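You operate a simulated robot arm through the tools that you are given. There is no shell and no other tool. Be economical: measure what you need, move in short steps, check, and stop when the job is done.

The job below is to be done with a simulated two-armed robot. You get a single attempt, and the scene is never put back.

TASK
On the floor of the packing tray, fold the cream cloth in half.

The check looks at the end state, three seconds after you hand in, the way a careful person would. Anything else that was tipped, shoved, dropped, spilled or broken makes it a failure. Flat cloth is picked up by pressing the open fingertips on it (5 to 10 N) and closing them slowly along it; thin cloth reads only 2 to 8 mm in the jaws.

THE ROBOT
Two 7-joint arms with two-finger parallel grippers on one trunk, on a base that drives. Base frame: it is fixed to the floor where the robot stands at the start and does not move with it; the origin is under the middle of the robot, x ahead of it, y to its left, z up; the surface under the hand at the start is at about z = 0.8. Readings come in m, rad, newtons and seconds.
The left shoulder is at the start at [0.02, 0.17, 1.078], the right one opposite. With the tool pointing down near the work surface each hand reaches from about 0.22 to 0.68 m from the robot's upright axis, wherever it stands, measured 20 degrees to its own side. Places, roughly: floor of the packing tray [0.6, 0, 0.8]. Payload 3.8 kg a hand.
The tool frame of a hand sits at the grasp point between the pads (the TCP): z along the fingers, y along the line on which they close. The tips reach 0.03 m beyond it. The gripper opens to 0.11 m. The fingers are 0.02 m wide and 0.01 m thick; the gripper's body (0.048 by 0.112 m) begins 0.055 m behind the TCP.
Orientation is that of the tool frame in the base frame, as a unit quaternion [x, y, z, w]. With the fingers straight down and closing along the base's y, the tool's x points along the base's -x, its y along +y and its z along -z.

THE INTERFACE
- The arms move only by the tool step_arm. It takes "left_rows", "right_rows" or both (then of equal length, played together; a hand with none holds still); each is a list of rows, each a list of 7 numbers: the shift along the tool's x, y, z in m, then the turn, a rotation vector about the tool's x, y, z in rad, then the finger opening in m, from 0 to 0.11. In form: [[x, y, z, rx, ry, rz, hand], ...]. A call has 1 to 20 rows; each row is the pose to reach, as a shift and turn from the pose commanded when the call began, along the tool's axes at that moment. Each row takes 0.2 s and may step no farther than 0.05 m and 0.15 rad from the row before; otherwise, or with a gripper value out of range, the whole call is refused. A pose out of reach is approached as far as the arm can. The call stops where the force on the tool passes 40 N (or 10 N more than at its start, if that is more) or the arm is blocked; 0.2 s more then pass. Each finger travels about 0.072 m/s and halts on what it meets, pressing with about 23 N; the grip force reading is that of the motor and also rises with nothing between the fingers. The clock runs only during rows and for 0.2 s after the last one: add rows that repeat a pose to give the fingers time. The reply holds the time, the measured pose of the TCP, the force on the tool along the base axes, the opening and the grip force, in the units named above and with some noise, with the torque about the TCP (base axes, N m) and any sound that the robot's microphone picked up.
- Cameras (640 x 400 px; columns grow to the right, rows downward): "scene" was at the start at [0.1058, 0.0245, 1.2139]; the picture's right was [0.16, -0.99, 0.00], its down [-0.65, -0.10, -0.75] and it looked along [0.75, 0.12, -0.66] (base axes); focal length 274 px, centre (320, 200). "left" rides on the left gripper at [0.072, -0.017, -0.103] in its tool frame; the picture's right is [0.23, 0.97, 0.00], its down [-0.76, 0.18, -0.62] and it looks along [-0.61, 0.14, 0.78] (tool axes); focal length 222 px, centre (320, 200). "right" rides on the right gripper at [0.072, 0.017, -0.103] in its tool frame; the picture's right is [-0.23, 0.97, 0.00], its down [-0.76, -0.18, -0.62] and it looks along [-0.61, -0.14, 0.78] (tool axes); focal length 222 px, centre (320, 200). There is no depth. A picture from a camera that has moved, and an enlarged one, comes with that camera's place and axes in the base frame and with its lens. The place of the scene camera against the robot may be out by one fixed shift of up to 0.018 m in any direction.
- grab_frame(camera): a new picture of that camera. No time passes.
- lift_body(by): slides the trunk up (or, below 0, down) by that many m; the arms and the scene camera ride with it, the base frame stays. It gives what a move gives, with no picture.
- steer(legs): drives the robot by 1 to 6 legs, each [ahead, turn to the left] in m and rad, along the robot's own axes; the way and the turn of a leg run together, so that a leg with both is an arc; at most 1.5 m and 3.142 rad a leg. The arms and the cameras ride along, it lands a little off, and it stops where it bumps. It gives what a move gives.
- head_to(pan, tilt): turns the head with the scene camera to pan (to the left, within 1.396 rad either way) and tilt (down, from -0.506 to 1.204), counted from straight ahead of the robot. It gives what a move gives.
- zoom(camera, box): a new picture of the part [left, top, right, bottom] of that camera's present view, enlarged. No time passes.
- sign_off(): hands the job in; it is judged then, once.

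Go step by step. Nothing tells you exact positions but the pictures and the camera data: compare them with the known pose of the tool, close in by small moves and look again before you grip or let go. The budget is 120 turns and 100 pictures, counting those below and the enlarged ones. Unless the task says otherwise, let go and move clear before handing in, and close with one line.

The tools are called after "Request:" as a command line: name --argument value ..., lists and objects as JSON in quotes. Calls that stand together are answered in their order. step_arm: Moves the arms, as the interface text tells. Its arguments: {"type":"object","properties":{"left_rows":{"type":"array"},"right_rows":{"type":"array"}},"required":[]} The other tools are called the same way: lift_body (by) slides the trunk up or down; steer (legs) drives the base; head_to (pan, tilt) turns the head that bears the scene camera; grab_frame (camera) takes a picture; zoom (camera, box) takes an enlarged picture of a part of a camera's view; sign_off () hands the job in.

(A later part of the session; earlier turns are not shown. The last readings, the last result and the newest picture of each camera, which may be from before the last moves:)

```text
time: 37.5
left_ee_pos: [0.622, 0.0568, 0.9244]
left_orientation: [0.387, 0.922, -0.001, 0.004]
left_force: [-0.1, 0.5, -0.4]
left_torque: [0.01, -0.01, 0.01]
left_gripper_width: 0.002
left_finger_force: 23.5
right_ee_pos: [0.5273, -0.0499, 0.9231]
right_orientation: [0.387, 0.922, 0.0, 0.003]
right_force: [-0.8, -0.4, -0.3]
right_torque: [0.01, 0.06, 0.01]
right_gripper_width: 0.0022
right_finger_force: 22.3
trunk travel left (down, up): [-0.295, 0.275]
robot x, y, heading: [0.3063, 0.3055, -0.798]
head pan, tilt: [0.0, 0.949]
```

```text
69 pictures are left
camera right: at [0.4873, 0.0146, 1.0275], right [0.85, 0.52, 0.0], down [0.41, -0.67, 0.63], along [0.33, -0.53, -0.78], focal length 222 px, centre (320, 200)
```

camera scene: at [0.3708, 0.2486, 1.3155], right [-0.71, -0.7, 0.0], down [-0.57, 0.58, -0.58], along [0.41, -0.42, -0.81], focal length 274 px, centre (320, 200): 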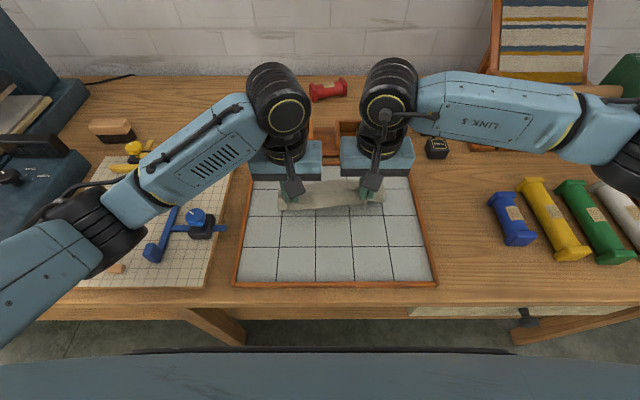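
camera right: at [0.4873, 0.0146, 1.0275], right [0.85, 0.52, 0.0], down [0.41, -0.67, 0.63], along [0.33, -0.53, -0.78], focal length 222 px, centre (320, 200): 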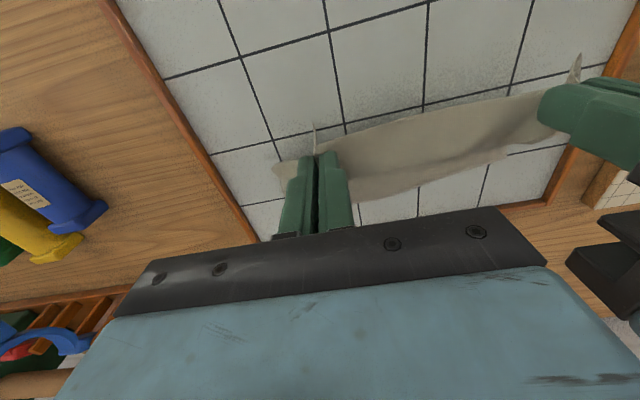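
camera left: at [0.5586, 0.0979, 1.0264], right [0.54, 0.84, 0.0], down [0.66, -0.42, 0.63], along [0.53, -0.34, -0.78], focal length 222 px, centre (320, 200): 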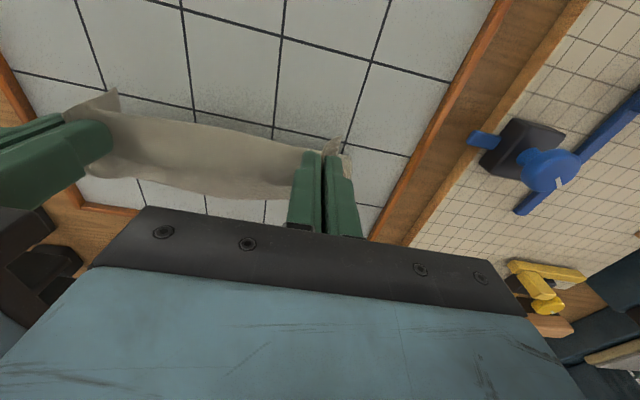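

Request:
zoom --camera "scene" --box '[220, 130, 450, 260]'

Request:
zoom --camera "left" --box '[0, 60, 420, 240]'

```text
2.78 times, centred on (335, 195) of scene
camera zoom: at [0.3708, 0.2486, 1.3155], right [-0.71, -0.7, 0.0], down [-0.57, 0.58, -0.58], along [0.41, -0.42, -0.81], focal length 762 px, centre (278, 214)
```

zoom: 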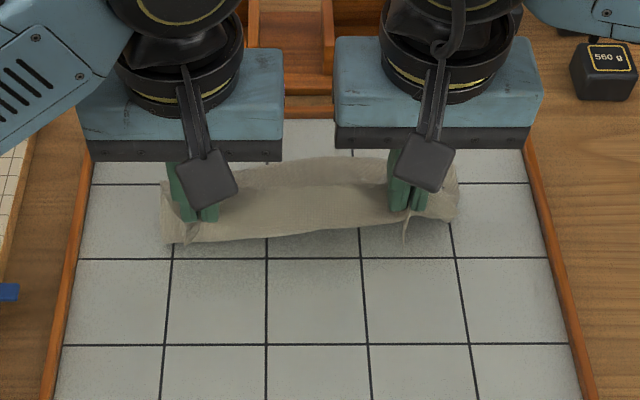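

```text
1.52 times, centred on (210, 150) of left
camera zoom: at [0.5586, 0.0979, 1.0264], right [0.54, 0.84, 0.0], down [0.66, -0.42, 0.63], along [0.53, -0.34, -0.78], focal length 338 px, centre (488, 276)
```

zoom: 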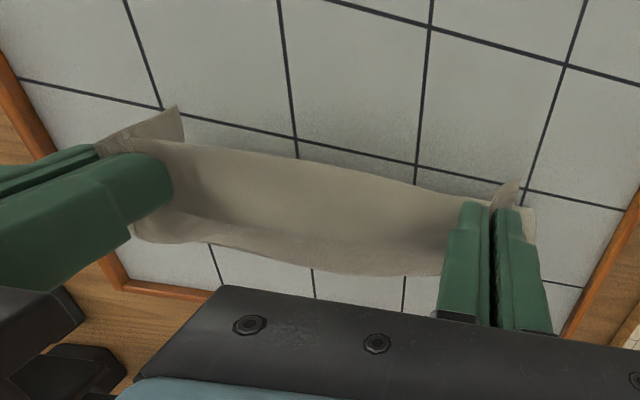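

The fold is forming well: the far half stays put on the floor, far edge at about 0.51 m ahead. The held edge sits about 12 mm too far right, so I'll correct that while carrying it over and down the far side of the arc.

Request:
step_arm --left_rows '[[-0.015, 0.003, 0, 0, 0, 0, 0], [-0.03, 0.006, 0.0, 0, 0, 0, 0], [-0.045, 0.009, 0.004, 0, 0, 0, 0], [-0.059, 0.012, 0.01, 0, 0, 0, 0], [-0.07, 0.012, 0.018, 0, 0, 0, 0], [-0.08, 0.012, 0.029, 0, 0, 0, 0], [-0.088, 0.012, 0.04, 0, 0, 0, 0], [-0.094, 0.012, 0.051, 0, 0, 0, 0], [-0.098, 0.012, 0.06, 0, 0, 0, 0], [-0.098, 0.012, 0.06, 0, 0, 0, 0]]' --right_rows '[[-0.0135, 0.003, 0, 0, 0, 0, 0], [-0.027, 0.006, 0.0, 0, 0, 0, 0], [-0.04, 0.009, 0.004, 0, 0, 0, 0], [-0.053, 0.012, 0.01, 0, 0, 0, 0], [-0.063, 0.012, 0.018, 0, 0, 0, 0], [-0.072, 0.012, 0.029, 0, 0, 0, 0], [-0.079, 0.012, 0.04, 0, 0, 0, 0], [-0.085, 0.012, 0.051, 0, 0, 0, 0], [-0.088, 0.012, 0.06, 0, 0, 0, 0], [-0.088, 0.012, 0.06, 0, 0, 0, 0]]'

Request:
grab_frame --camera "scene"

Request:
grab_frame --camera "left"

Request:
grab_frame --camera "right"

```text
time: 39.7
left_ee_pos: [0.6988, -0.0046, 0.8632]
left_orientation: [0.386, 0.922, 0.001, 0.003]
left_force: [0.2, 0.0, -0.1]
left_torque: [0.01, -0.02, -0.01]
left_gripper_width: 0.0019
left_finger_force: 22.5
right_ee_pos: [0.5971, -0.1051, 0.8626]
right_orientation: [0.387, 0.922, 0.0, 0.003]
right_force: [0.4, 1.0, 0.3]
right_torque: [0.03, 0.0, 0.01]
right_gripper_width: 0.0021
right_finger_force: 22.9
trunk travel left (down, up): [-0.295, 0.275]
robot x, y, heading: [0.3051, 0.3036, -0.787]
head pan, tilt: [0.0, 0.949]
```

```text
66 pictures are left
camera scene: at [0.3709, 0.2486, 1.3155], right [-0.71, -0.7, 0.0], down [-0.57, 0.58, -0.58], along [0.41, -0.42, -0.81], focal length 274 px, centre (320, 200)
```

scene: 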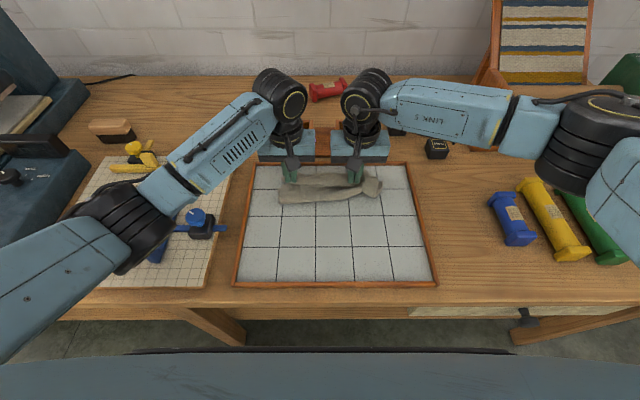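

```text
65 pictures are left
camera left: at [0.6364, 0.0366, 0.9671], right [0.54, 0.84, 0.0], down [0.66, -0.42, 0.63], along [0.53, -0.34, -0.78], focal length 222 px, centre (320, 200)
```

left: 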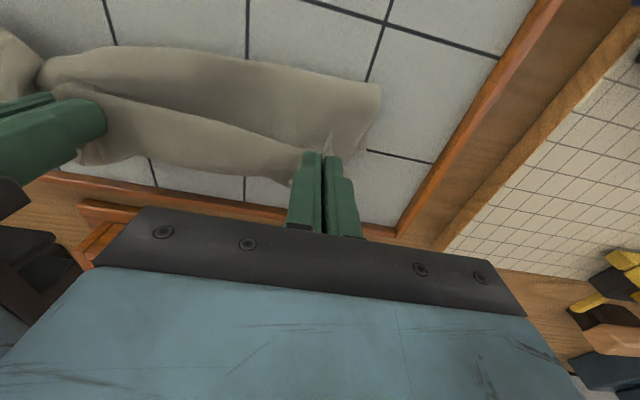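

```text
64 pictures are left
camera right: at [0.5569, -0.0396, 0.967], right [0.85, 0.52, 0.0], down [0.41, -0.67, 0.63], along [0.33, -0.53, -0.78], focal length 222 px, centre (320, 200)
```

right: 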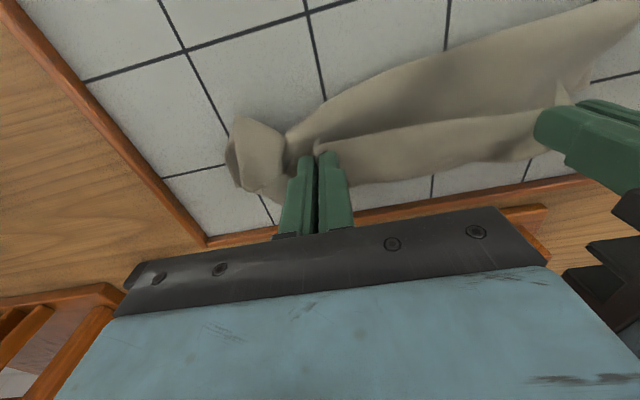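

Request:
zoom --camera "scene" --box '[250, 145, 410, 245]'

Request:
zoom --camera "left" --box '[0, 10, 420, 240]'

Request:
zoom --camera "right" --box '[200, 0, 640, 240]'

```text
4.00 times, centred on (330, 195) of scene
camera zoom: at [0.3709, 0.2486, 1.3155], right [-0.71, -0.7, 0.0], down [-0.57, 0.58, -0.58], along [0.41, -0.42, -0.81], focal length 1096 px, centre (280, 220)
```

zoom: 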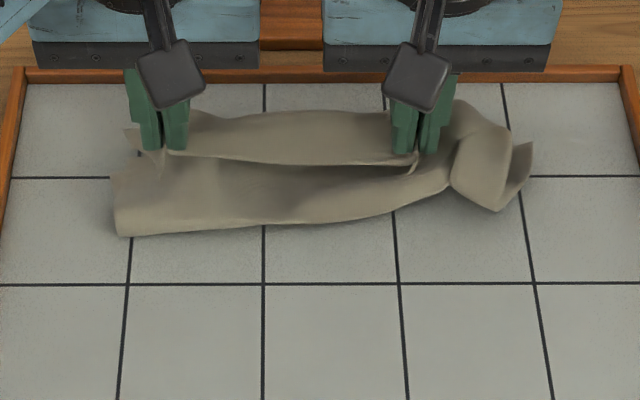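

```text
1.52 times, centred on (210, 125) of left
camera zoom: at [0.6364, 0.0366, 0.9671], right [0.54, 0.84, 0.0], down [0.66, -0.42, 0.63], along [0.53, -0.34, -0.78], focal length 338 px, centre (488, 314)
```

zoom: 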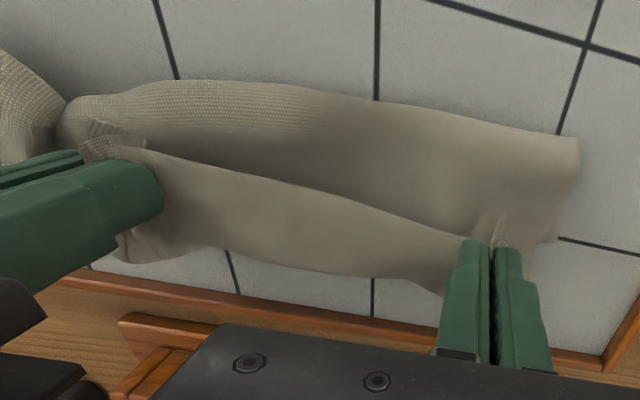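

```text
1.45 times, centred on (420, 120) of right
camera zoom: at [0.5569, -0.0396, 0.967], right [0.85, 0.52, 0.0], down [0.41, -0.67, 0.63], along [0.33, -0.53, -0.78], focal length 323 px, centre (174, 316)
```

zoom: 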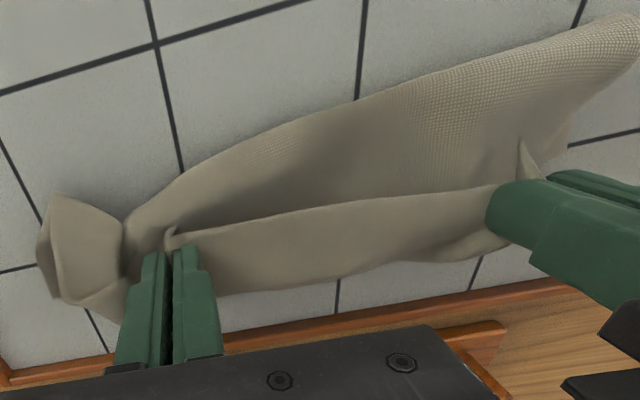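

The cloth as a whole slid about 3 cm forward (fold line near 0.44, far edge near 0.54), so the held edge has to go about 3 cm further before landing. I'll move forward and then down to just above the lower layer.

Request:
step_arm --left_rows '[[-0.01, 0.002, 0.003, 0, 0, 0, 0], [-0.02, 0.004, 0.007, 0, 0, 0, 0], [-0.028, 0.006, 0.012, 0, 0, 0, 0], [-0.03, 0.006, 0.017, 0, 0, 0, 0], [-0.03, 0.006, 0.02, 0, 0, 0, 0]]' --right_rows '[[-0.01, -0.001, 0.003, 0, 0, 0, 0], [-0.02, -0.002, 0.007, 0, 0, 0, 0], [-0.028, -0.003, 0.012, 0, 0, 0, 0], [-0.03, -0.003, 0.017, 0, 0, 0, 0], [-0.03, -0.003, 0.02, 0, 0, 0, 0]]'

Request:
zoom --camera "scene" --box '[250, 145, 410, 245]'

Request:
zoom --camera "left" --box '[0, 10, 420, 240]'

Request:
zoom --camera "right" --box '[200, 0, 640, 240]'

```text
time: 40.9
left_ee_pos: [0.7235, -0.0231, 0.8455]
left_orientation: [0.388, 0.922, -0.002, 0.004]
left_force: [-8.3, -7.8, 0.2]
left_torque: [-0.23, 0.27, -0.05]
left_gripper_width: 0.0019
left_finger_force: 22.5
right_ee_pos: [0.6176, -0.1273, 0.8437]
right_orientation: [0.386, 0.923, 0.001, 0.003]
right_force: [9.4, 7.8, 0.2]
right_torque: [0.25, -0.26, 0.0]
right_gripper_width: 0.0023
right_finger_force: 23.4
trunk travel left (down, up): [-0.295, 0.275]
robot x, y, heading: [0.303, 0.3014, -0.796]
head pan, tilt: [0.0, 0.949]
```

```text
4.00 times, centred on (330, 195) of scene
camera zoom: at [0.3709, 0.2486, 1.3155], right [-0.71, -0.7, 0.0], down [-0.57, 0.58, -0.58], along [0.41, -0.42, -0.81], focal length 1096 px, centre (280, 220)
```

zoom: 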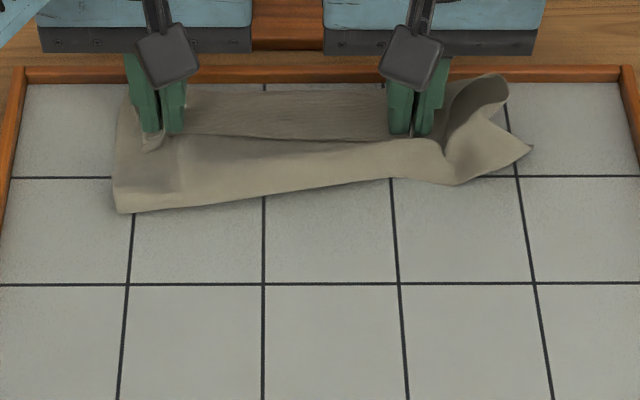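

```text
1.52 times, centred on (210, 125) of left
camera zoom: at [0.661, 0.0188, 0.9476], right [0.54, 0.84, 0.0], down [0.66, -0.42, 0.63], along [0.53, -0.34, -0.78], focal length 338 px, centre (488, 314)
```

zoom: 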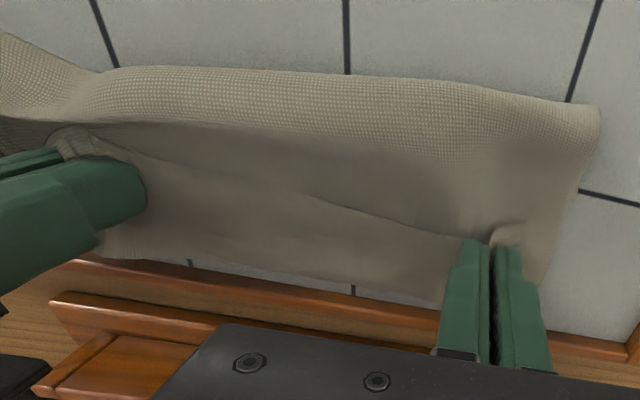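

```text
1.45 times, centred on (420, 120) of right
camera zoom: at [0.5769, -0.0623, 0.9476], right [0.85, 0.52, 0.0], down [0.41, -0.67, 0.63], along [0.33, -0.53, -0.78], focal length 323 px, centre (174, 316)
```

zoom: 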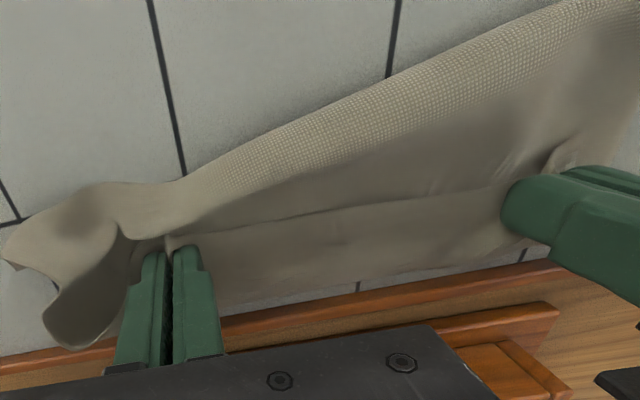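

The bottom layer keeps creeping forward and is now near the rim, with the held edge about 2 cm short. I'll ease the lateral tension, advance 1 cm, lower to touch and open slowly with the tips lightly pressed so the gathers spread.

Request:
step_arm --left_rows '[[-0.002, -0.003, 0.0, 0, 0, 0, 0], [-0.008, -0.003, 0.0, 0, 0, 0, 0], [-0.012, -0.003, 0.002, 0, 0, 0, 0], [-0.012, -0.003, 0.004, 0, 0, 0, 0], [-0.012, -0.003, 0.005, 0, 0, 0, 0]]' --right_rows '[[-0.002, 0.003, 0.0, 0, 0, 0, 0], [-0.008, 0.003, 0.0, 0, 0, 0, 0], [-0.012, 0.003, 0.001, 0, 0, 0, 0], [-0.012, 0.003, 0.003, 0, 0, 0, 0], [-0.012, 0.003, 0.004, 0, 0, 0, 0]]'

Request:
zoom --camera "scene" --box '[250, 145, 410, 245]'

```text
time: 42.1
left_ee_pos: [0.7298, -0.0341, 0.8408]
left_orientation: [0.387, 0.922, -0.001, 0.004]
left_force: [-6.4, -0.5, 3.8]
left_torque: [-0.01, 0.14, -0.06]
left_gripper_width: 0.002
left_finger_force: 22.8
right_ee_pos: [0.6261, -0.1342, 0.8412]
right_orientation: [0.387, 0.922, 0.0, 0.002]
right_force: [0.3, 1.9, 6.2]
right_torque: [0.13, 0.01, 0.04]
right_gripper_width: 0.0022
right_finger_force: 22.7
trunk travel left (down, up): [-0.295, 0.275]
robot x, y, heading: [0.3051, 0.3006, -0.796]
head pan, tilt: [0.0, 0.949]
```

```text
4.00 times, centred on (330, 195) of scene
camera zoom: at [0.3698, 0.2492, 1.3157], right [-0.71, -0.7, 0.0], down [-0.57, 0.58, -0.58], along [0.41, -0.42, -0.81], focal length 1096 px, centre (280, 220)
```

zoom: 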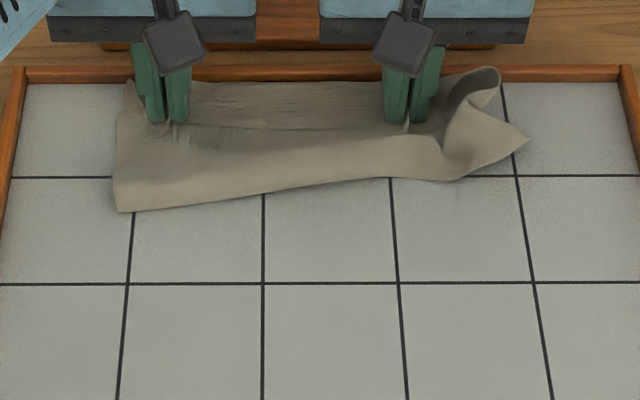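

The held margin still faces me (the top layer curls beyond the jaws). Releasing should let it unroll forward, so I'll open slowly here.

Request:
step_arm --left_rows '[[0, 0, 0, 0, 0, 0, 0.004], [0, 0, 0, 0, 0, 0, 0.008], [0, 0, 0, 0, 0, 0, 0.012], [0, 0, 0, 0, 0, 0, 0.016], [0, 0, 0, 0, 0, 0, 0.02], [0, 0, 0, 0, 0, 0, 0.024], [0, 0, 0, 0, 0, 0, 0.028], [0, 0, 0, 0, 0, 0, 0.032], [0, 0, 0, 0, 0, 0, 0.036], [0, 0, 0, 0, 0, 0, 0.04], [0, 0, 0, 0, 0, 0, 0.044]]' --right_rows '[[0, 0, 0, 0, 0, 0, 0.004], [0, 0, 0, 0, 0, 0, 0.008], [0, 0, 0, 0, 0, 0, 0.012], [0, 0, 0, 0, 0, 0, 0.016], [0, 0, 0, 0, 0, 0, 0.02], [0, 0, 0, 0, 0, 0, 0.024], [0, 0, 0, 0, 0, 0, 0.028], [0, 0, 0, 0, 0, 0, 0.032], [0, 0, 0, 0, 0, 0, 0.036], [0, 0, 0, 0, 0, 0, 0.04], [0, 0, 0, 0, 0, 0, 0.044]]'

Request:
zoom --camera "left" --box '[0, 10, 420, 240]'

Request:
zoom --camera "scene" --box '[250, 145, 410, 245]'

```text
time: 44.5
left_ee_pos: [0.7298, -0.0322, 0.8409]
left_orientation: [0.386, 0.922, -0.001, 0.004]
left_force: [-0.5, -0.1, 2.6]
left_torque: [0.0, 0.0, 0.0]
left_gripper_width: 0.0435
left_finger_force: 0.1
right_ee_pos: [0.6263, -0.1331, 0.84]
right_orientation: [0.386, 0.923, -0.001, 0.003]
right_force: [1.6, 1.1, 11.6]
right_torque: [0.03, 0.09, -0.03]
right_gripper_width: 0.04
right_finger_force: 0.2
trunk travel left (down, up): [-0.295, 0.275]
robot x, y, heading: [0.3035, 0.303, -0.793]
head pan, tilt: [0.0, 0.949]
```

```text
1.52 times, centred on (210, 125) of left
camera zoom: at [0.668, 0.0088, 0.9431], right [0.54, 0.84, 0.0], down [0.66, -0.42, 0.63], along [0.53, -0.34, -0.78], focal length 338 px, centre (488, 314)
```

zoom: 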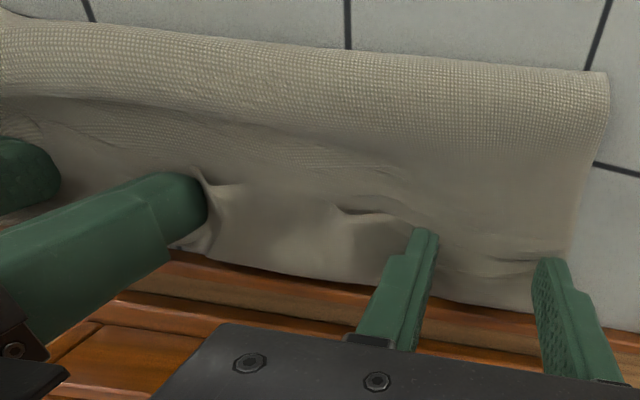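

```text
4.00 times, centred on (330, 195) of scene
camera zoom: at [0.3705, 0.2495, 1.3156], right [-0.71, -0.7, 0.0], down [-0.57, 0.58, -0.58], along [0.41, -0.42, -0.81], focal length 1096 px, centre (280, 220)
```

zoom: 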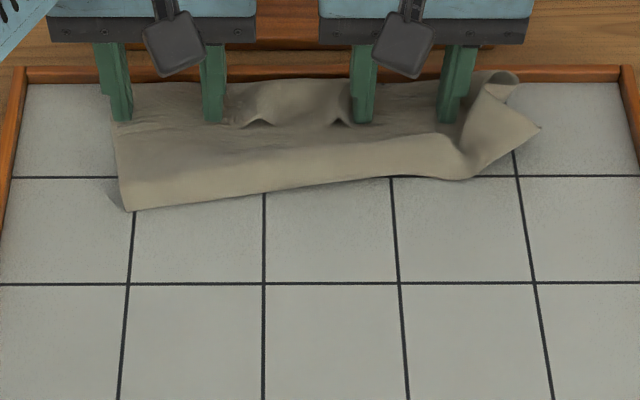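

Good, the left spread well. I'll lift both hands straight up and clear to see the whole cloth.

Request:
step_arm --left_rows '[[0, 0, -0.01, 0, 0, 0, 0.044], [0, 0, -0.03, 0, 0, 0, 0.044], [0, 0, -0.06, 0, 0, 0, 0.044], [0, 0.02, -0.1, 0, 0, 0, 0.044], [0.0, 0.06, -0.12, 0, 0, 0, 0.044], [0.0, 0.1, -0.13, 0, 0, 0, 0.044], [0.0, 0.14, -0.13, 0, 0, 0, 0.044]]' --right_rows '[[0, 0, -0.01, 0, 0, 0, 0.044], [0, 0, -0.03, 0, 0, 0, 0.044], [0, 0, -0.06, 0, 0, 0, 0.044], [0, -0.02, -0.1, 0, 0, 0, 0.044], [0.0, -0.06, -0.12, 0, 0, 0, 0.044], [0.0, -0.1, -0.13, 0, 0, 0, 0.044], [0.0, -0.14, -0.13, 0, 0, 0, 0.044]]'

Request:
zoom --camera "scene" --box '[250, 145, 410, 245]'

Request:
grab_frame --camera "right"

Request:
grab_frame --camera "left"

```text
time: 46.1
left_ee_pos: [0.83, 0.0677, 0.9703]
left_orientation: [0.388, 0.922, 0.0, 0.003]
left_force: [0.9, 0.0, -0.1]
left_torque: [-0.01, 0.02, 0.0]
left_gripper_width: 0.0441
left_finger_force: 0.1
right_ee_pos: [0.5261, -0.2309, 0.9687]
right_orientation: [0.386, 0.923, 0.0, 0.001]
right_force: [0.2, -0.1, 0.3]
right_torque: [-0.02, 0.02, -0.03]
right_gripper_width: 0.044
right_finger_force: 0.1
trunk travel left (down, up): [-0.295, 0.275]
robot x, y, heading: [0.3071, 0.3026, -0.793]
head pan, tilt: [0.0, 0.949]
```

```text
4.00 times, centred on (330, 195) of scene
camera zoom: at [0.3708, 0.2487, 1.3155], right [-0.71, -0.7, 0.0], down [-0.57, 0.58, -0.58], along [0.41, -0.42, -0.81], focal length 1096 px, centre (280, 220)
```

zoom: 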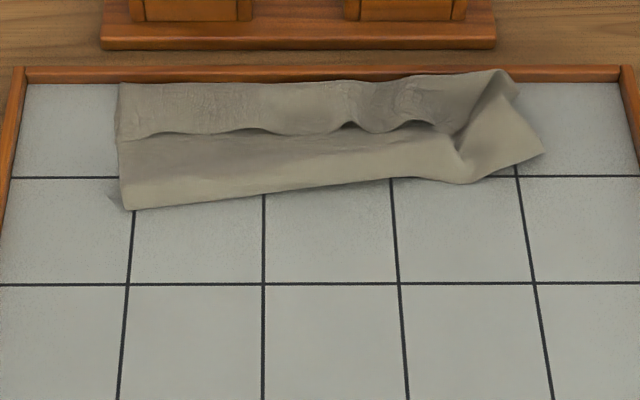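

```text
53 pictures are left
camera right: at [0.4865, -0.1672, 1.0728], right [0.85, 0.52, 0.0], down [0.41, -0.67, 0.63], along [0.33, -0.53, -0.78], focal length 222 px, centre (320, 200)
```

right: 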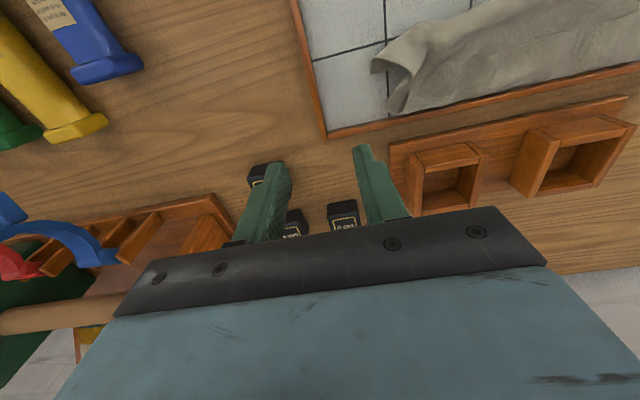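

```text
52 pictures are left
camera left: at [0.7675, 0.1079, 1.0733], right [0.54, 0.84, 0.0], down [0.66, -0.42, 0.63], along [0.53, -0.34, -0.78], focal length 222 px, centre (320, 200)
```

left: 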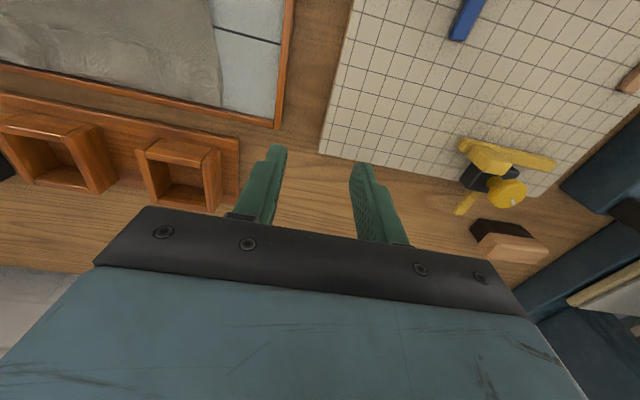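

The top edge (near edge AD) is turned back as a strip: because the jaws never rotated, the margin still faces me and the cloth is in an S. I'll undo it by re-gripping that strip at the same spots, pulling it back toward me flat, and then redoing the fold with the hands pitching through the arc.

Request:
step_arm --left_rows '[[0, -0.04, 0, 0, 0, 0, 0.044], [0, -0.08, 0.01, 0, 0, 0, 0.044], [0, -0.12, 0.03, 0, 0, 0, 0.044], [0, -0.143, 0.06, 0, 0, 0, 0.044], [0, -0.145, 0.1, 0, 0, 0, 0.044], [0, -0.145, 0.12, 0, 0, 0, 0.044], [0, -0.145, 0.1275, 0, 0, 0, 0.044], [0, -0.145, 0.13, 0, 0, 0, 0.044], [0, -0.145, 0.131, 0, 0, 0, 0.044]]' --right_rows '[[0, 0.04, 0, 0, 0, 0, 0.044], [0, 0.08, 0.01, 0, 0, 0, 0.044], [0, 0.12, 0.03, 0, 0, 0, 0.044], [0, 0.139, 0.06, 0, 0, 0, 0.044], [0, 0.14, 0.1, 0, 0, 0, 0.044], [0, 0.14, 0.12, 0, 0, 0, 0.044], [0, 0.14, 0.127, 0, 0, 0, 0.044], [0, 0.14, 0.129, 0, 0, 0, 0.044], [0, 0.14, 0.1295, 0, 0, 0, 0.044]]'

Request:
zoom --camera "scene" --box '[250, 145, 410, 245]'

```text
time: 48.1
left_ee_pos: [0.7276, -0.0366, 0.8399]
left_orientation: [0.387, 0.922, -0.003, 0.004]
left_force: [-0.5, 0.9, 6.0]
left_torque: [0.15, -0.08, -0.04]
left_gripper_width: 0.0442
left_finger_force: 0.5
right_ee_pos: [0.6263, -0.1338, 0.8405]
right_orientation: [0.386, 0.922, 0.0, 0.003]
right_force: [-0.1, -0.9, 2.0]
right_torque: [0.01, -0.01, 0.01]
right_gripper_width: 0.0438
right_finger_force: 0.1
trunk travel left (down, up): [-0.295, 0.275]
robot x, y, heading: [0.304, 0.303, -0.797]
head pan, tilt: [0.0, 0.949]
```

```text
4.00 times, centred on (330, 195) of scene
camera zoom: at [0.3704, 0.2491, 1.3157], right [-0.71, -0.7, 0.0], down [-0.57, 0.58, -0.58], along [0.41, -0.42, -0.81], focal length 1096 px, centre (280, 220)
```

zoom: 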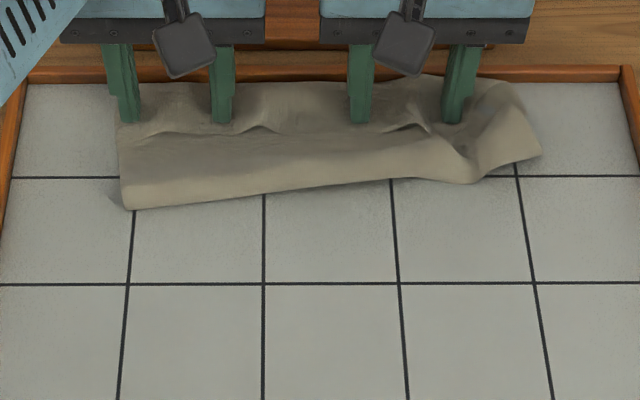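

Request:
step_arm --left_rows '[[0, -0.003, 0.0, 0, 0, 0, 0.04], [0, -0.003, 0.0008, -0.003, 0, 0, 0.038], [0, -0.003, 0.0008, -0.003, 0, 0, 0.035], [0, -0.003, 0.0008, -0.003, 0, 0, 0.032], [0, -0.003, 0.0008, -0.003, 0, 0, 0.029], [0, -0.003, 0.0008, -0.003, 0, 0, 0.026], [0, -0.003, 0.0008, -0.003, 0, 0, 0.023], [0, -0.003, 0.0008, -0.003, 0, 0, 0.02], [0, -0.003, 0.0008, -0.003, 0, 0, 0.017], [0, -0.003, 0.0008, -0.003, 0, 0, 0.014], [0, -0.003, 0.0006, -0.003, 0, 0, 0.011], [0, -0.003, 0.0004, -0.003, 0, 0, 0.008], [0, -0.003, 0.0002, -0.003, 0, 0, 0.005], [0, -0.003, 0, -0.003, 0, 0, 0.002], [0, -0.003, 0, -0.003, 0, 0, 0], [0, -0.003, 0, -0.003, 0, 0, 0]]' --right_rows '[[0, 0, 0.0, 0, 0, 0, 0.042], [0, 0, 0.0008, 0, 0, 0, 0.039], [0, 0, 0.0008, 0, 0, 0, 0.036], [0, 0, 0.0008, 0, 0, 0, 0.033], [0, 0, 0.0008, 0, 0, 0, 0.03], [0, 0, 0.0008, 0, 0, 0, 0.027], [0, 0, 0.0008, 0, 0, 0, 0.024], [0, 0, 0.0008, 0, 0, 0, 0.021], [0, 0, 0.0008, 0, 0, 0, 0.018], [0, 0, 0.0008, 0, 0, 0, 0.015], [0, 0, 0.0006, 0, 0, 0, 0.012], [0, 0, 0.0004, 0, 0, 0, 0.009], [0, 0, 0.0002, 0, 0, 0, 0.006], [0, 0, 0, 0, 0, 0, 0.003], [0, 0, 0, 0, 0, 0, 0], [0, 0, 0, 0, 0, 0, 0]]'

Request:
zoom --camera "scene" --box '[250, 145, 410, 245]'

```text
time: 51.5
left_ee_pos: [0.7242, -0.0388, 0.8396]
left_orientation: [0.387, 0.922, -0.001, 0.005]
left_force: [0.4, 1.5, 21.9]
left_torque: [0.0, -0.06, -0.03]
left_gripper_width: 0.0099
left_finger_force: 22.7
right_ee_pos: [0.6265, -0.1329, 0.8404]
right_orientation: [0.387, 0.922, 0.0, 0.003]
right_force: [1.3, 0.7, -0.3]
right_torque: [0.01, -0.02, 0.01]
right_gripper_width: 0.002
right_finger_force: 22.8
trunk travel left (down, up): [-0.295, 0.275]
robot x, y, heading: [0.3025, 0.3073, -0.795]
head pan, tilt: [0.0, 0.949]
```

```text
4.00 times, centred on (330, 195) of scene
camera zoom: at [0.3696, 0.2499, 1.3157], right [-0.71, -0.7, 0.0], down [-0.57, 0.58, -0.58], along [0.41, -0.42, -0.81], focal length 1096 px, centre (280, 220)
```

zoom: 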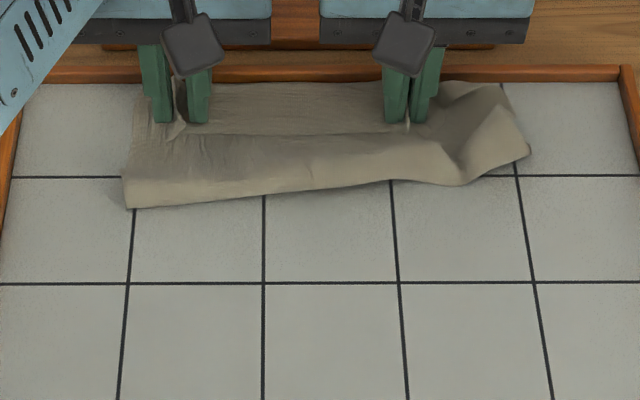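

The left caught several layers (10 mm). I'll release it and re-pinch it more lightly, while the right holds.

Request:
step_arm --left_rows '[[0, 0, -0.001, 0, 0, 0, 0.02], [0, 0, -0.001, 0, 0, 0, 0.034], [0, 0, -0.005, 0, 0, 0, 0.034], [0, 0, -0.015, 0, 0, 0, 0.034], [0, 0, -0.015, 0, 0, 0, 0.034]]'

Request:
zoom --camera "left" --box '[120, 60, 440, 240]'

```text
time: 52.7
left_ee_pos: [0.7248, -0.0382, 0.8521]
left_orientation: [0.387, 0.922, 0.001, 0.004]
left_force: [0.3, 0.4, -0.1]
left_torque: [-0.01, -0.01, 0.0]
left_gripper_width: 0.0339
left_finger_force: 0.0
right_ee_pos: [0.6263, -0.1335, 0.8406]
right_orientation: [0.387, 0.922, 0.0, 0.002]
right_force: [-0.6, 0.0, 5.1]
right_torque: [0.04, 0.08, 0.03]
right_gripper_width: 0.0021
right_finger_force: 22.9
trunk travel left (down, up): [-0.295, 0.275]
robot x, y, heading: [0.3045, 0.3065, -0.792]
head pan, tilt: [0.0, 0.949]
```

```text
2.00 times, centred on (280, 150) of left
camera zoom: at [0.6619, 0.0032, 0.9559], right [0.54, 0.84, 0.0], down [0.66, -0.42, 0.63], along [0.53, -0.33, -0.78], focal length 444 px, centre (400, 300)
```

zoom: 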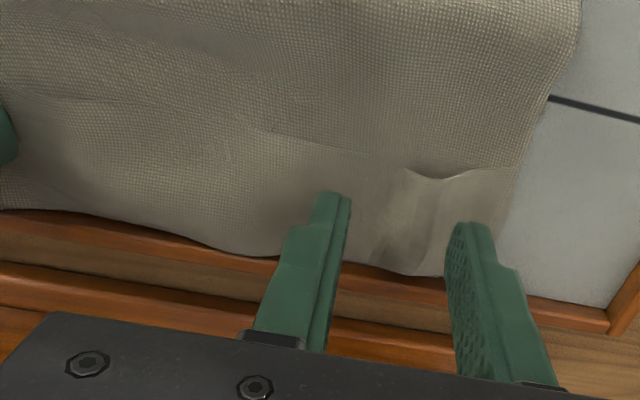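

Request:
step_arm --left_rows '[[0.006, 0.002, 0.0, 0, 0, 0, 0.034], [0.006, 0.002, 0.008, 0, 0, 0, 0.034], [0.006, 0.002, 0.0125, 0, 0, 0, 0.034], [0.006, 0.002, 0.0135, 0, 0, 0, 0.031], [0.006, 0.002, 0.0135, 0, 0, 0, 0.028], [0.006, 0.002, 0.0135, 0, 0, 0, 0.025], [0.006, 0.002, 0.0135, 0, 0, 0, 0.022], [0.006, 0.002, 0.0135, 0, 0, 0, 0.019], [0.006, 0.002, 0.0135, 0, 0, 0, 0.016], [0.006, 0.002, 0.0135, 0, 0, 0, 0.013], [0.006, 0.002, 0.0135, 0, 0, 0, 0.01], [0.006, 0.002, 0.0135, 0, 0, 0, 0.007], [0.006, 0.002, 0.0135, 0, 0, 0, 0.004], [0.006, 0.002, 0.0135, 0, 0, 0, 0.001], [0.006, 0.002, 0.0135, 0, 0, 0, 0], [0.006, 0.002, 0.0135, 0, 0, 0, 0]]'

Request:
zoom --camera "left" --box '[120, 60, 440, 240]'

```text
time: 56.1
left_ee_pos: [0.7222, -0.0334, 0.8415]
left_orientation: [0.386, 0.922, 0.001, 0.004]
left_force: [-0.4, 0.9, 0.1]
left_torque: [-0.02, -0.01, -0.02]
left_gripper_width: 0.0021
left_finger_force: 23.2
right_ee_pos: [0.6267, -0.1343, 0.8402]
right_orientation: [0.387, 0.922, 0.0, 0.002]
right_force: [-1.1, -1.2, 7.4]
right_torque: [-0.01, 0.08, 0.0]
right_gripper_width: 0.002
right_finger_force: 23.2
trunk travel left (down, up): [-0.295, 0.275]
robot x, y, heading: [0.3051, 0.3028, -0.792]
head pan, tilt: [0.0, 0.949]
```

```text
2.00 times, centred on (280, 150) of left
camera zoom: at [0.6591, 0.0083, 0.9435], right [0.54, 0.84, 0.0], down [0.66, -0.42, 0.63], along [0.53, -0.34, -0.78], focal length 444 px, centre (400, 300)
```

zoom: 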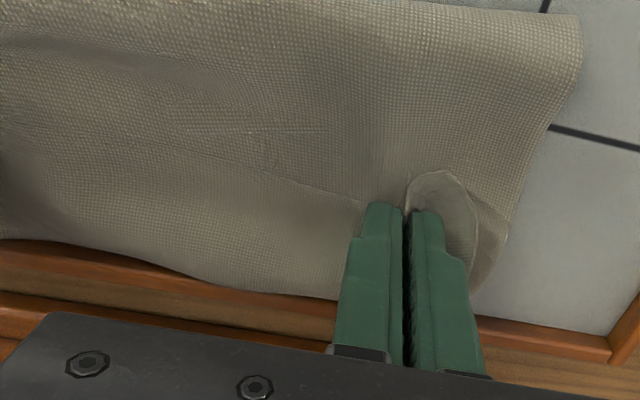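

Both hold a single pinch now. Lifting and drawing the edge back toward me.

Request:
step_arm --left_rows '[[0, 0, -0.01, 0, 0, 0, 0], [0.004, 0, -0.025, 0, 0, 0, 0], [0.012, 0, -0.04, 0, 0, 0, 0], [0.025, 0, -0.05, 0, 0, 0, 0], [0.04, 0, -0.055, 0, 0, 0, 0], [0.055, 0, -0.06, 0, 0, 0, 0], [0.07, 0, -0.06, 0, 0, 0, 0], [0.085, 0, -0.06, 0, 0, 0, 0], [0.1, 0, -0.06, 0, 0, 0, 0], [0.1, 0, -0.06, 0, 0, 0, 0]]' --right_rows '[[0, 0, -0.01, 0, 0, 0, 0], [0.004, 0, -0.025, 0, 0, 0, 0], [0.012, 0, -0.04, 0, 0, 0, 0], [0.025, 0, -0.05, 0, 0, 0, 0], [0.04, 0, -0.055, 0, 0, 0, 0], [0.055, 0, -0.06, 0, 0, 0, 0], [0.07, 0, -0.06, 0, 0, 0, 0], [0.085, 0, -0.06, 0, 0, 0, 0], [0.1, 0, -0.06, 0, 0, 0, 0], [0.1, 0, -0.06, 0, 0, 0, 0]]'

Request:
zoom --camera "scene" --box '[230, 145, 430, 270]'

Request:
grab_frame --camera "left"

```text
time: 58.3
left_ee_pos: [0.6515, 0.0382, 0.8994]
left_orientation: [0.387, 0.922, 0.002, 0.004]
left_force: [-0.5, -0.5, -0.1]
left_torque: [-0.02, 0.04, 0.01]
left_gripper_width: 0.0019
left_finger_force: 22.9
right_ee_pos: [0.5552, -0.0614, 0.8995]
right_orientation: [0.386, 0.922, 0.001, 0.002]
right_force: [-0.3, 0.8, -0.5]
right_torque: [0.01, 0.0, 0.0]
right_gripper_width: 0.0021
right_finger_force: 23.2
trunk travel left (down, up): [-0.295, 0.275]
robot x, y, heading: [0.3055, 0.3066, -0.795]
head pan, tilt: [0.0, 0.949]
```

```text
3.20 times, centred on (330, 208) of scene
camera zoom: at [0.371, 0.2484, 1.3155], right [-0.71, -0.7, 0.0], down [-0.57, 0.58, -0.58], along [0.41, -0.42, -0.81], focal length 877 px, centre (288, 176)
```

zoom: 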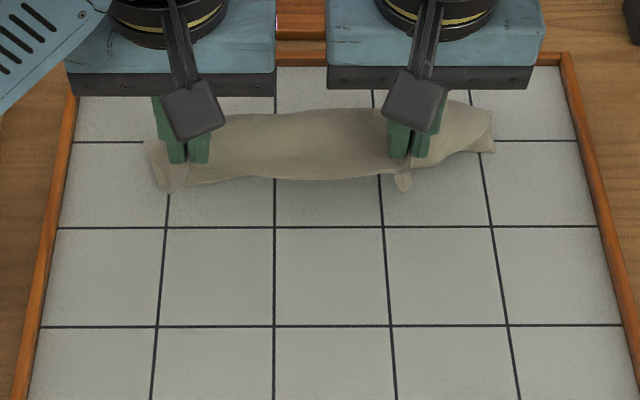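

```text
46 pictures are left
camera left: at [0.5891, 0.0805, 1.0025], right [0.54, 0.84, 0.0], down [0.66, -0.42, 0.63], along [0.53, -0.34, -0.78], focal length 222 px, centre (320, 200)
```

left: 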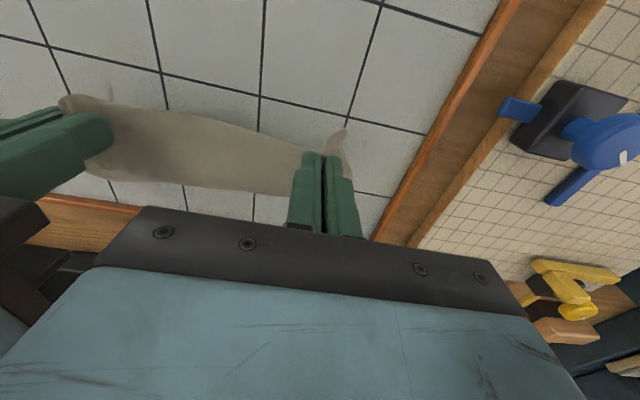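

It unrolled nicely. Now lay the near edge back down toward me.

Request:
step_arm --left_rows '[[0.015, 0.001, 0.002, 0, 0, 0, 0], [0.03, 0.002, 0.006, 0, 0, 0, 0], [0.045, 0.003, 0.012, 0, 0, 0, 0], [0.06, 0.004, 0.02, 0, 0, 0, 0], [0.073, 0.004, 0.028, 0, 0, 0, 0], [0.085, 0.004, 0.037, 0, 0, 0, 0], [0.095, 0.004, 0.046, 0, 0, 0, 0], [0.105, 0.004, 0.054, 0, 0, 0, 0], [0.113, 0.004, 0.058, 0, 0, 0, 0], [0.118, 0.004, 0.058, 0, 0, 0, 0]]' --right_rows '[[0.015, -0.001, 0.002, 0, 0, 0, 0], [0.03, -0.002, 0.006, 0, 0, 0, 0], [0.045, -0.003, 0.012, 0, 0, 0, 0], [0.06, -0.004, 0.02, 0, 0, 0, 0], [0.073, -0.004, 0.028, 0, 0, 0, 0], [0.085, -0.004, 0.037, 0, 0, 0, 0], [0.095, -0.004, 0.046, 0, 0, 0, 0], [0.105, -0.004, 0.054, 0, 0, 0, 0], [0.113, -0.004, 0.058, 0, 0, 0, 0], [0.118, -0.004, 0.058, 0, 0, 0, 0]]'

Request:
zoom --camera "scene" --box '[220, 150, 450, 294]'

```text
time: 60.5
left_ee_pos: [0.5723, 0.1247, 0.8402]
left_orientation: [0.386, 0.922, 0.001, 0.003]
left_force: [-5.5, -5.4, -0.7]
left_torque: [-0.15, 0.15, -0.08]
left_gripper_width: 0.0021
left_finger_force: 22.1
right_ee_pos: [0.4699, 0.0196, 0.841]
right_orientation: [0.386, 0.923, 0.0, 0.002]
right_force: [5.2, 5.4, -0.1]
right_torque: [0.16, -0.16, 0.05]
right_gripper_width: 0.0024
right_finger_force: 22.8
trunk travel left (down, up): [-0.295, 0.275]
robot x, y, heading: [0.2983, 0.3065, -0.79]
head pan, tilt: [0.0, 0.949]
```

```text
2.78 times, centred on (335, 222) of scene
camera zoom: at [0.3708, 0.2486, 1.3155], right [-0.71, -0.7, 0.0], down [-0.57, 0.58, -0.58], along [0.41, -0.42, -0.81], focal length 761 px, centre (278, 139)
```

zoom: 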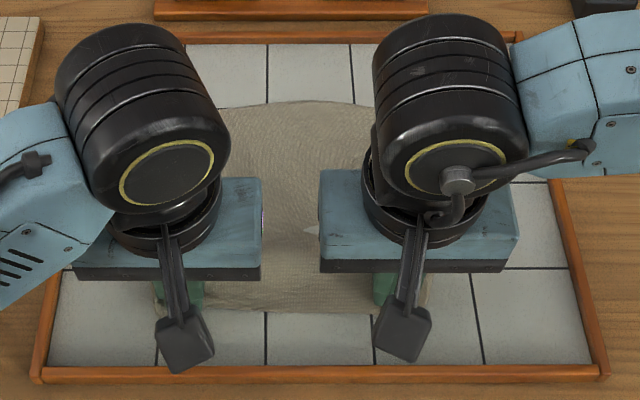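

The cloth is nearly flat again with both hands still gripping the near edge, so I can redo the fold from here. I'll check the grips first.

Request:
zoom --camera "left" --box '[0, 40, 420, 240]'

Request:
zoom --camera "right" --box '[200, 40, 640, 240]'

```text
1.52 times, centred on (210, 140) of left
camera zoom: at [0.5091, 0.1665, 0.9433], right [0.54, 0.84, 0.0], down [0.66, -0.42, 0.63], along [0.53, -0.34, -0.78], focal length 338 px, centre (488, 291)
```

zoom: 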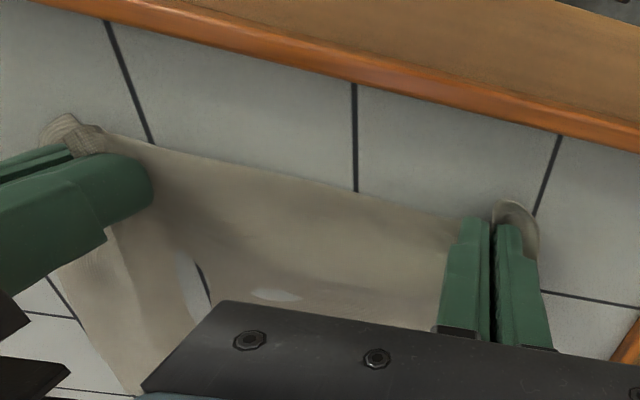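

```text
1.45 times, centred on (420, 140) of right
camera zoom: at [0.431, 0.0831, 0.945], right [0.85, 0.52, 0.0], down [0.41, -0.67, 0.62], along [0.33, -0.53, -0.78], focal length 323 px, centre (174, 287)
```

zoom: 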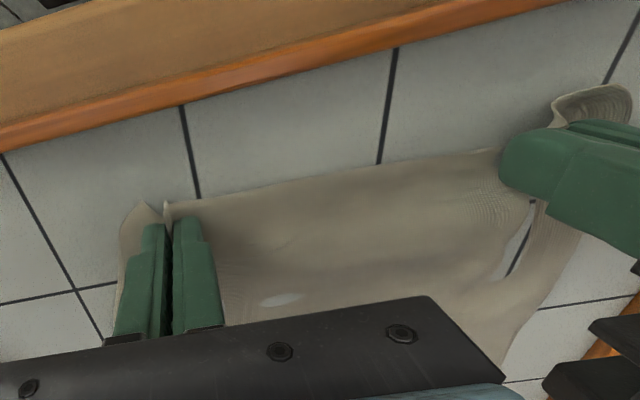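

Before redoing the fold I want hands pitched back at the start so they can roll forward through the arc. I'll release here with a slow spread, lift clear and look.

Request:
step_arm --left_rows '[[0, -0.003, 0, 0, 0, 0, 0], [0, -0.003, 0.001, 0, 0, 0, 0.004], [0, -0.003, 0.001, 0, 0, 0, 0.01], [0, 0, 0.001, 0, 0, 0, 0.016], [0, 0.004, 0.001, 0, 0, 0, 0.022], [0, 0.008, 0.001, 0, 0, 0, 0.028], [0, 0.012, 0.001, 0, 0, 0, 0.034], [0, 0.016, 0.001, 0, 0, 0, 0.04], [0, 0.02, 0.001, 0, 0, 0, 0.04], [0, 0.02, -0.01, 0, 0, 0, 0.04], [0, 0.02, -0.04, 0, 0, 0, 0.04], [0.02, 0.05, -0.07, 0, 0, 0, 0.04], [0.03, 0.09, -0.09, 0, 0, 0, 0.04], [0.03, 0.13, -0.09, 0, 0, 0, 0.04]]' --right_rows '[[0, 0.003, 0, 0, 0, 0, 0], [0, 0.003, 0.0015, 0, 0, 0, 0.004], [0, 0.003, 0.0015, 0, 0, 0, 0.01], [0, 0, 0.0015, 0, 0, 0, 0.016], [0, -0.004, 0.0015, 0, 0, 0, 0.022], [0, -0.008, 0.0015, 0, 0, 0, 0.028], [0, -0.012, 0.0015, 0, 0, 0, 0.034], [0, -0.016, 0.0015, 0, 0, 0, 0.04], [0, -0.02, 0.0015, 0, 0, 0, 0.04], [0, -0.02, -0.01, 0, 0, 0, 0.04], [0, -0.02, -0.04, 0, 0, 0, 0.04], [0.02, -0.05, -0.07, 0, 0, 0, 0.04], [0.03, -0.09, -0.09, 0, 0, 0, 0.04], [0.03, -0.13, -0.09, 0, 0, 0, 0.04]]'

Request:
zoom --camera "scene" --box '[220, 150, 450, 294]'

```text
time: 63.5
left_ee_pos: [0.6425, 0.2387, 0.9317]
left_orientation: [0.387, 0.922, 0.0, 0.003]
left_force: [0.0, -0.1, 0.1]
left_torque: [-0.04, 0.02, -0.04]
left_gripper_width: 0.0401
left_finger_force: 0.0
right_ee_pos: [0.3567, -0.0504, 0.9315]
right_orientation: [0.386, 0.922, 0.001, 0.002]
right_force: [-0.6, 0.1, -0.4]
right_torque: [-0.01, -0.04, 0.01]
right_gripper_width: 0.0402
right_finger_force: 0.0
trunk travel left (down, up): [-0.295, 0.275]
robot x, y, heading: [0.3027, 0.3072, -0.79]
head pan, tilt: [0.0, 0.949]
```

```text
2.78 times, centred on (335, 222) of scene
camera zoom: at [0.3703, 0.2492, 1.3156], right [-0.71, -0.7, 0.0], down [-0.57, 0.58, -0.58], along [0.41, -0.42, -0.81], focal length 761 px, centre (278, 139)
```

zoom: 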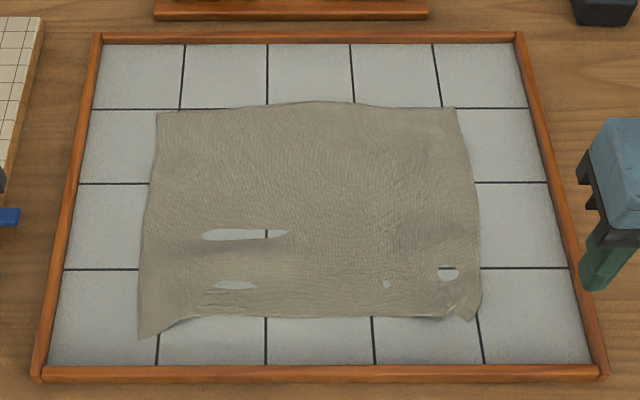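

The cloth is flat again, corners about A(0.290,0.099), D(0.303,-0.132), B(0.485,0.105), C(0.491,-0.146) in the robot frame. I'll hover both hands above the near corners with the fingers pitched 0.6 rad so they point forward and down.

Request:
step_arm --left_rows '[[-0.003, -0.026, 0.0, 0, -0.12, 0, 0.034], [-0.007, -0.052, 0.0, 0, -0.24, 0, 0.034], [-0.011, -0.078, 0.01, 0, -0.36, 0, 0.034], [-0.015, -0.104, 0.03, 0, -0.48, 0, 0.034], [-0.019, -0.129, 0.05, 0, -0.6, 0, 0.034], [-0.019, -0.129, 0.067, 0, -0.6, 0, 0.034], [-0.019, -0.129, 0.067, 0, -0.6, 0, 0.034]]' --right_rows '[[-0.002, 0.023, 0.0, 0, -0.12, 0, 0.034], [-0.005, 0.046, 0.0, 0, -0.24, 0, 0.034], [-0.008, 0.07, 0.01, 0, -0.36, 0, 0.034], [-0.01, 0.093, 0.03, 0, -0.48, 0, 0.034], [-0.0125, 0.113, 0.05, 0, -0.6, 0, 0.034], [-0.0125, 0.113, 0.0665, 0, -0.6, 0, 0.034], [-0.0125, 0.113, 0.0665, 0, -0.6, 0, 0.034]]'

Request:
grab_frame --camera "left"

Request:
grab_frame --camera "right"

```text
time: 65.1
left_ee_pos: [0.5652, 0.1338, 0.8635]
left_orientation: [0.371, 0.879, -0.114, 0.277]
left_force: [1.0, 0.6, -0.8]
left_torque: [0.01, -0.01, 0.03]
left_gripper_width: 0.0342
left_finger_force: 0.1
right_ee_pos: [0.4466, 0.0192, 0.8649]
right_orientation: [0.368, 0.881, -0.114, 0.275]
right_force: [-0.3, 0.1, -0.5]
right_torque: [0.0, 0.02, -0.01]
right_gripper_width: 0.0341
right_finger_force: 0.0
trunk travel left (down, up): [-0.295, 0.275]
robot x, y, heading: [0.3043, 0.3035, -0.798]
head pan, tilt: [0.0, 0.949]
```

```text
41 pictures are left
camera left: at [0.4711, 0.2083, 0.9069], right [0.56, 0.82, -0.13], down [0.31, -0.07, 0.95], along [0.76, -0.57, -0.3], focal length 222 px, centre (320, 200)
```

left: 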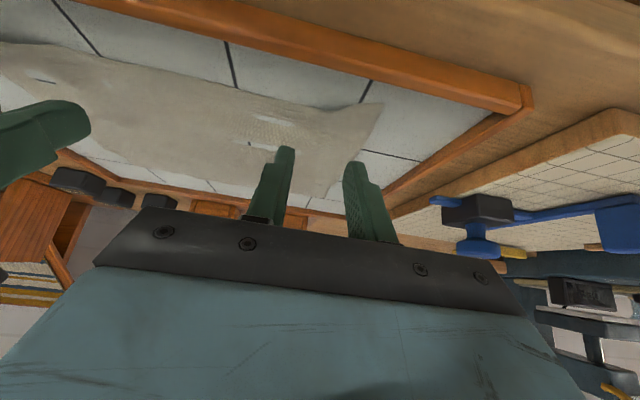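

```text
40 pictures are left
camera right: at [0.3753, 0.1166, 0.9094], right [0.83, 0.55, 0.13], down [0.06, -0.32, 0.94], along [0.56, -0.77, -0.3], focal length 222 px, centre (320, 200)
```

right: 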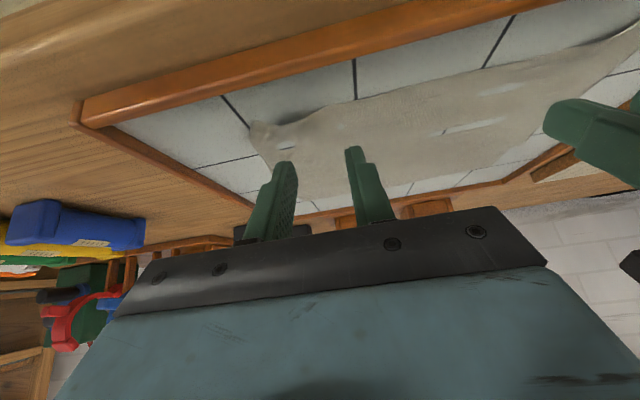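

Positions agree. Lowering straight down to contact.

Request:
step_arm --left_rows '[[0.0062, 0, 0.0091, 0, 0, 0, 0.034], [0.0113, 0, 0.0165, 0, 0, 0, 0.034], [0.0124, 0, 0.0182, 0, 0, 0, 0.034], [0.0133, 0, 0.0194, 0, 0, 0, 0.034], [0.0136, 0, 0.0198, 0, 0, 0, 0.034]]' --right_rows '[[0.0062, -0.002, 0.0091, 0, 0, 0, 0.034], [0.0113, -0.003, 0.0165, 0, 0, 0, 0.034], [0.0124, -0.003, 0.0182, 0, 0, 0, 0.034], [0.0136, -0.003, 0.0198, 0, 0, 0, 0.034], [0.0141, -0.003, 0.0206, 0, 0, 0, 0.034]]'

```text
time: 66.3
left_ee_pos: [0.5654, 0.1346, 0.8404]
left_orientation: [0.369, 0.88, -0.113, 0.277]
left_force: [0.3, 0.6, 3.3]
left_torque: [0.01, 0.01, 0.0]
left_gripper_width: 0.0336
left_finger_force: 0.1
right_ee_pos: [0.4442, 0.0164, 0.8396]
right_orientation: [0.37, 0.88, -0.115, 0.274]
right_force: [-0.4, -0.6, 1.8]
right_torque: [-0.01, 0.02, 0.0]
right_gripper_width: 0.0338
right_finger_force: 0.3
trunk travel left (down, up): [-0.295, 0.275]
robot x, y, heading: [0.3015, 0.3061, -0.793]
head pan, tilt: [0.0, 0.949]
```

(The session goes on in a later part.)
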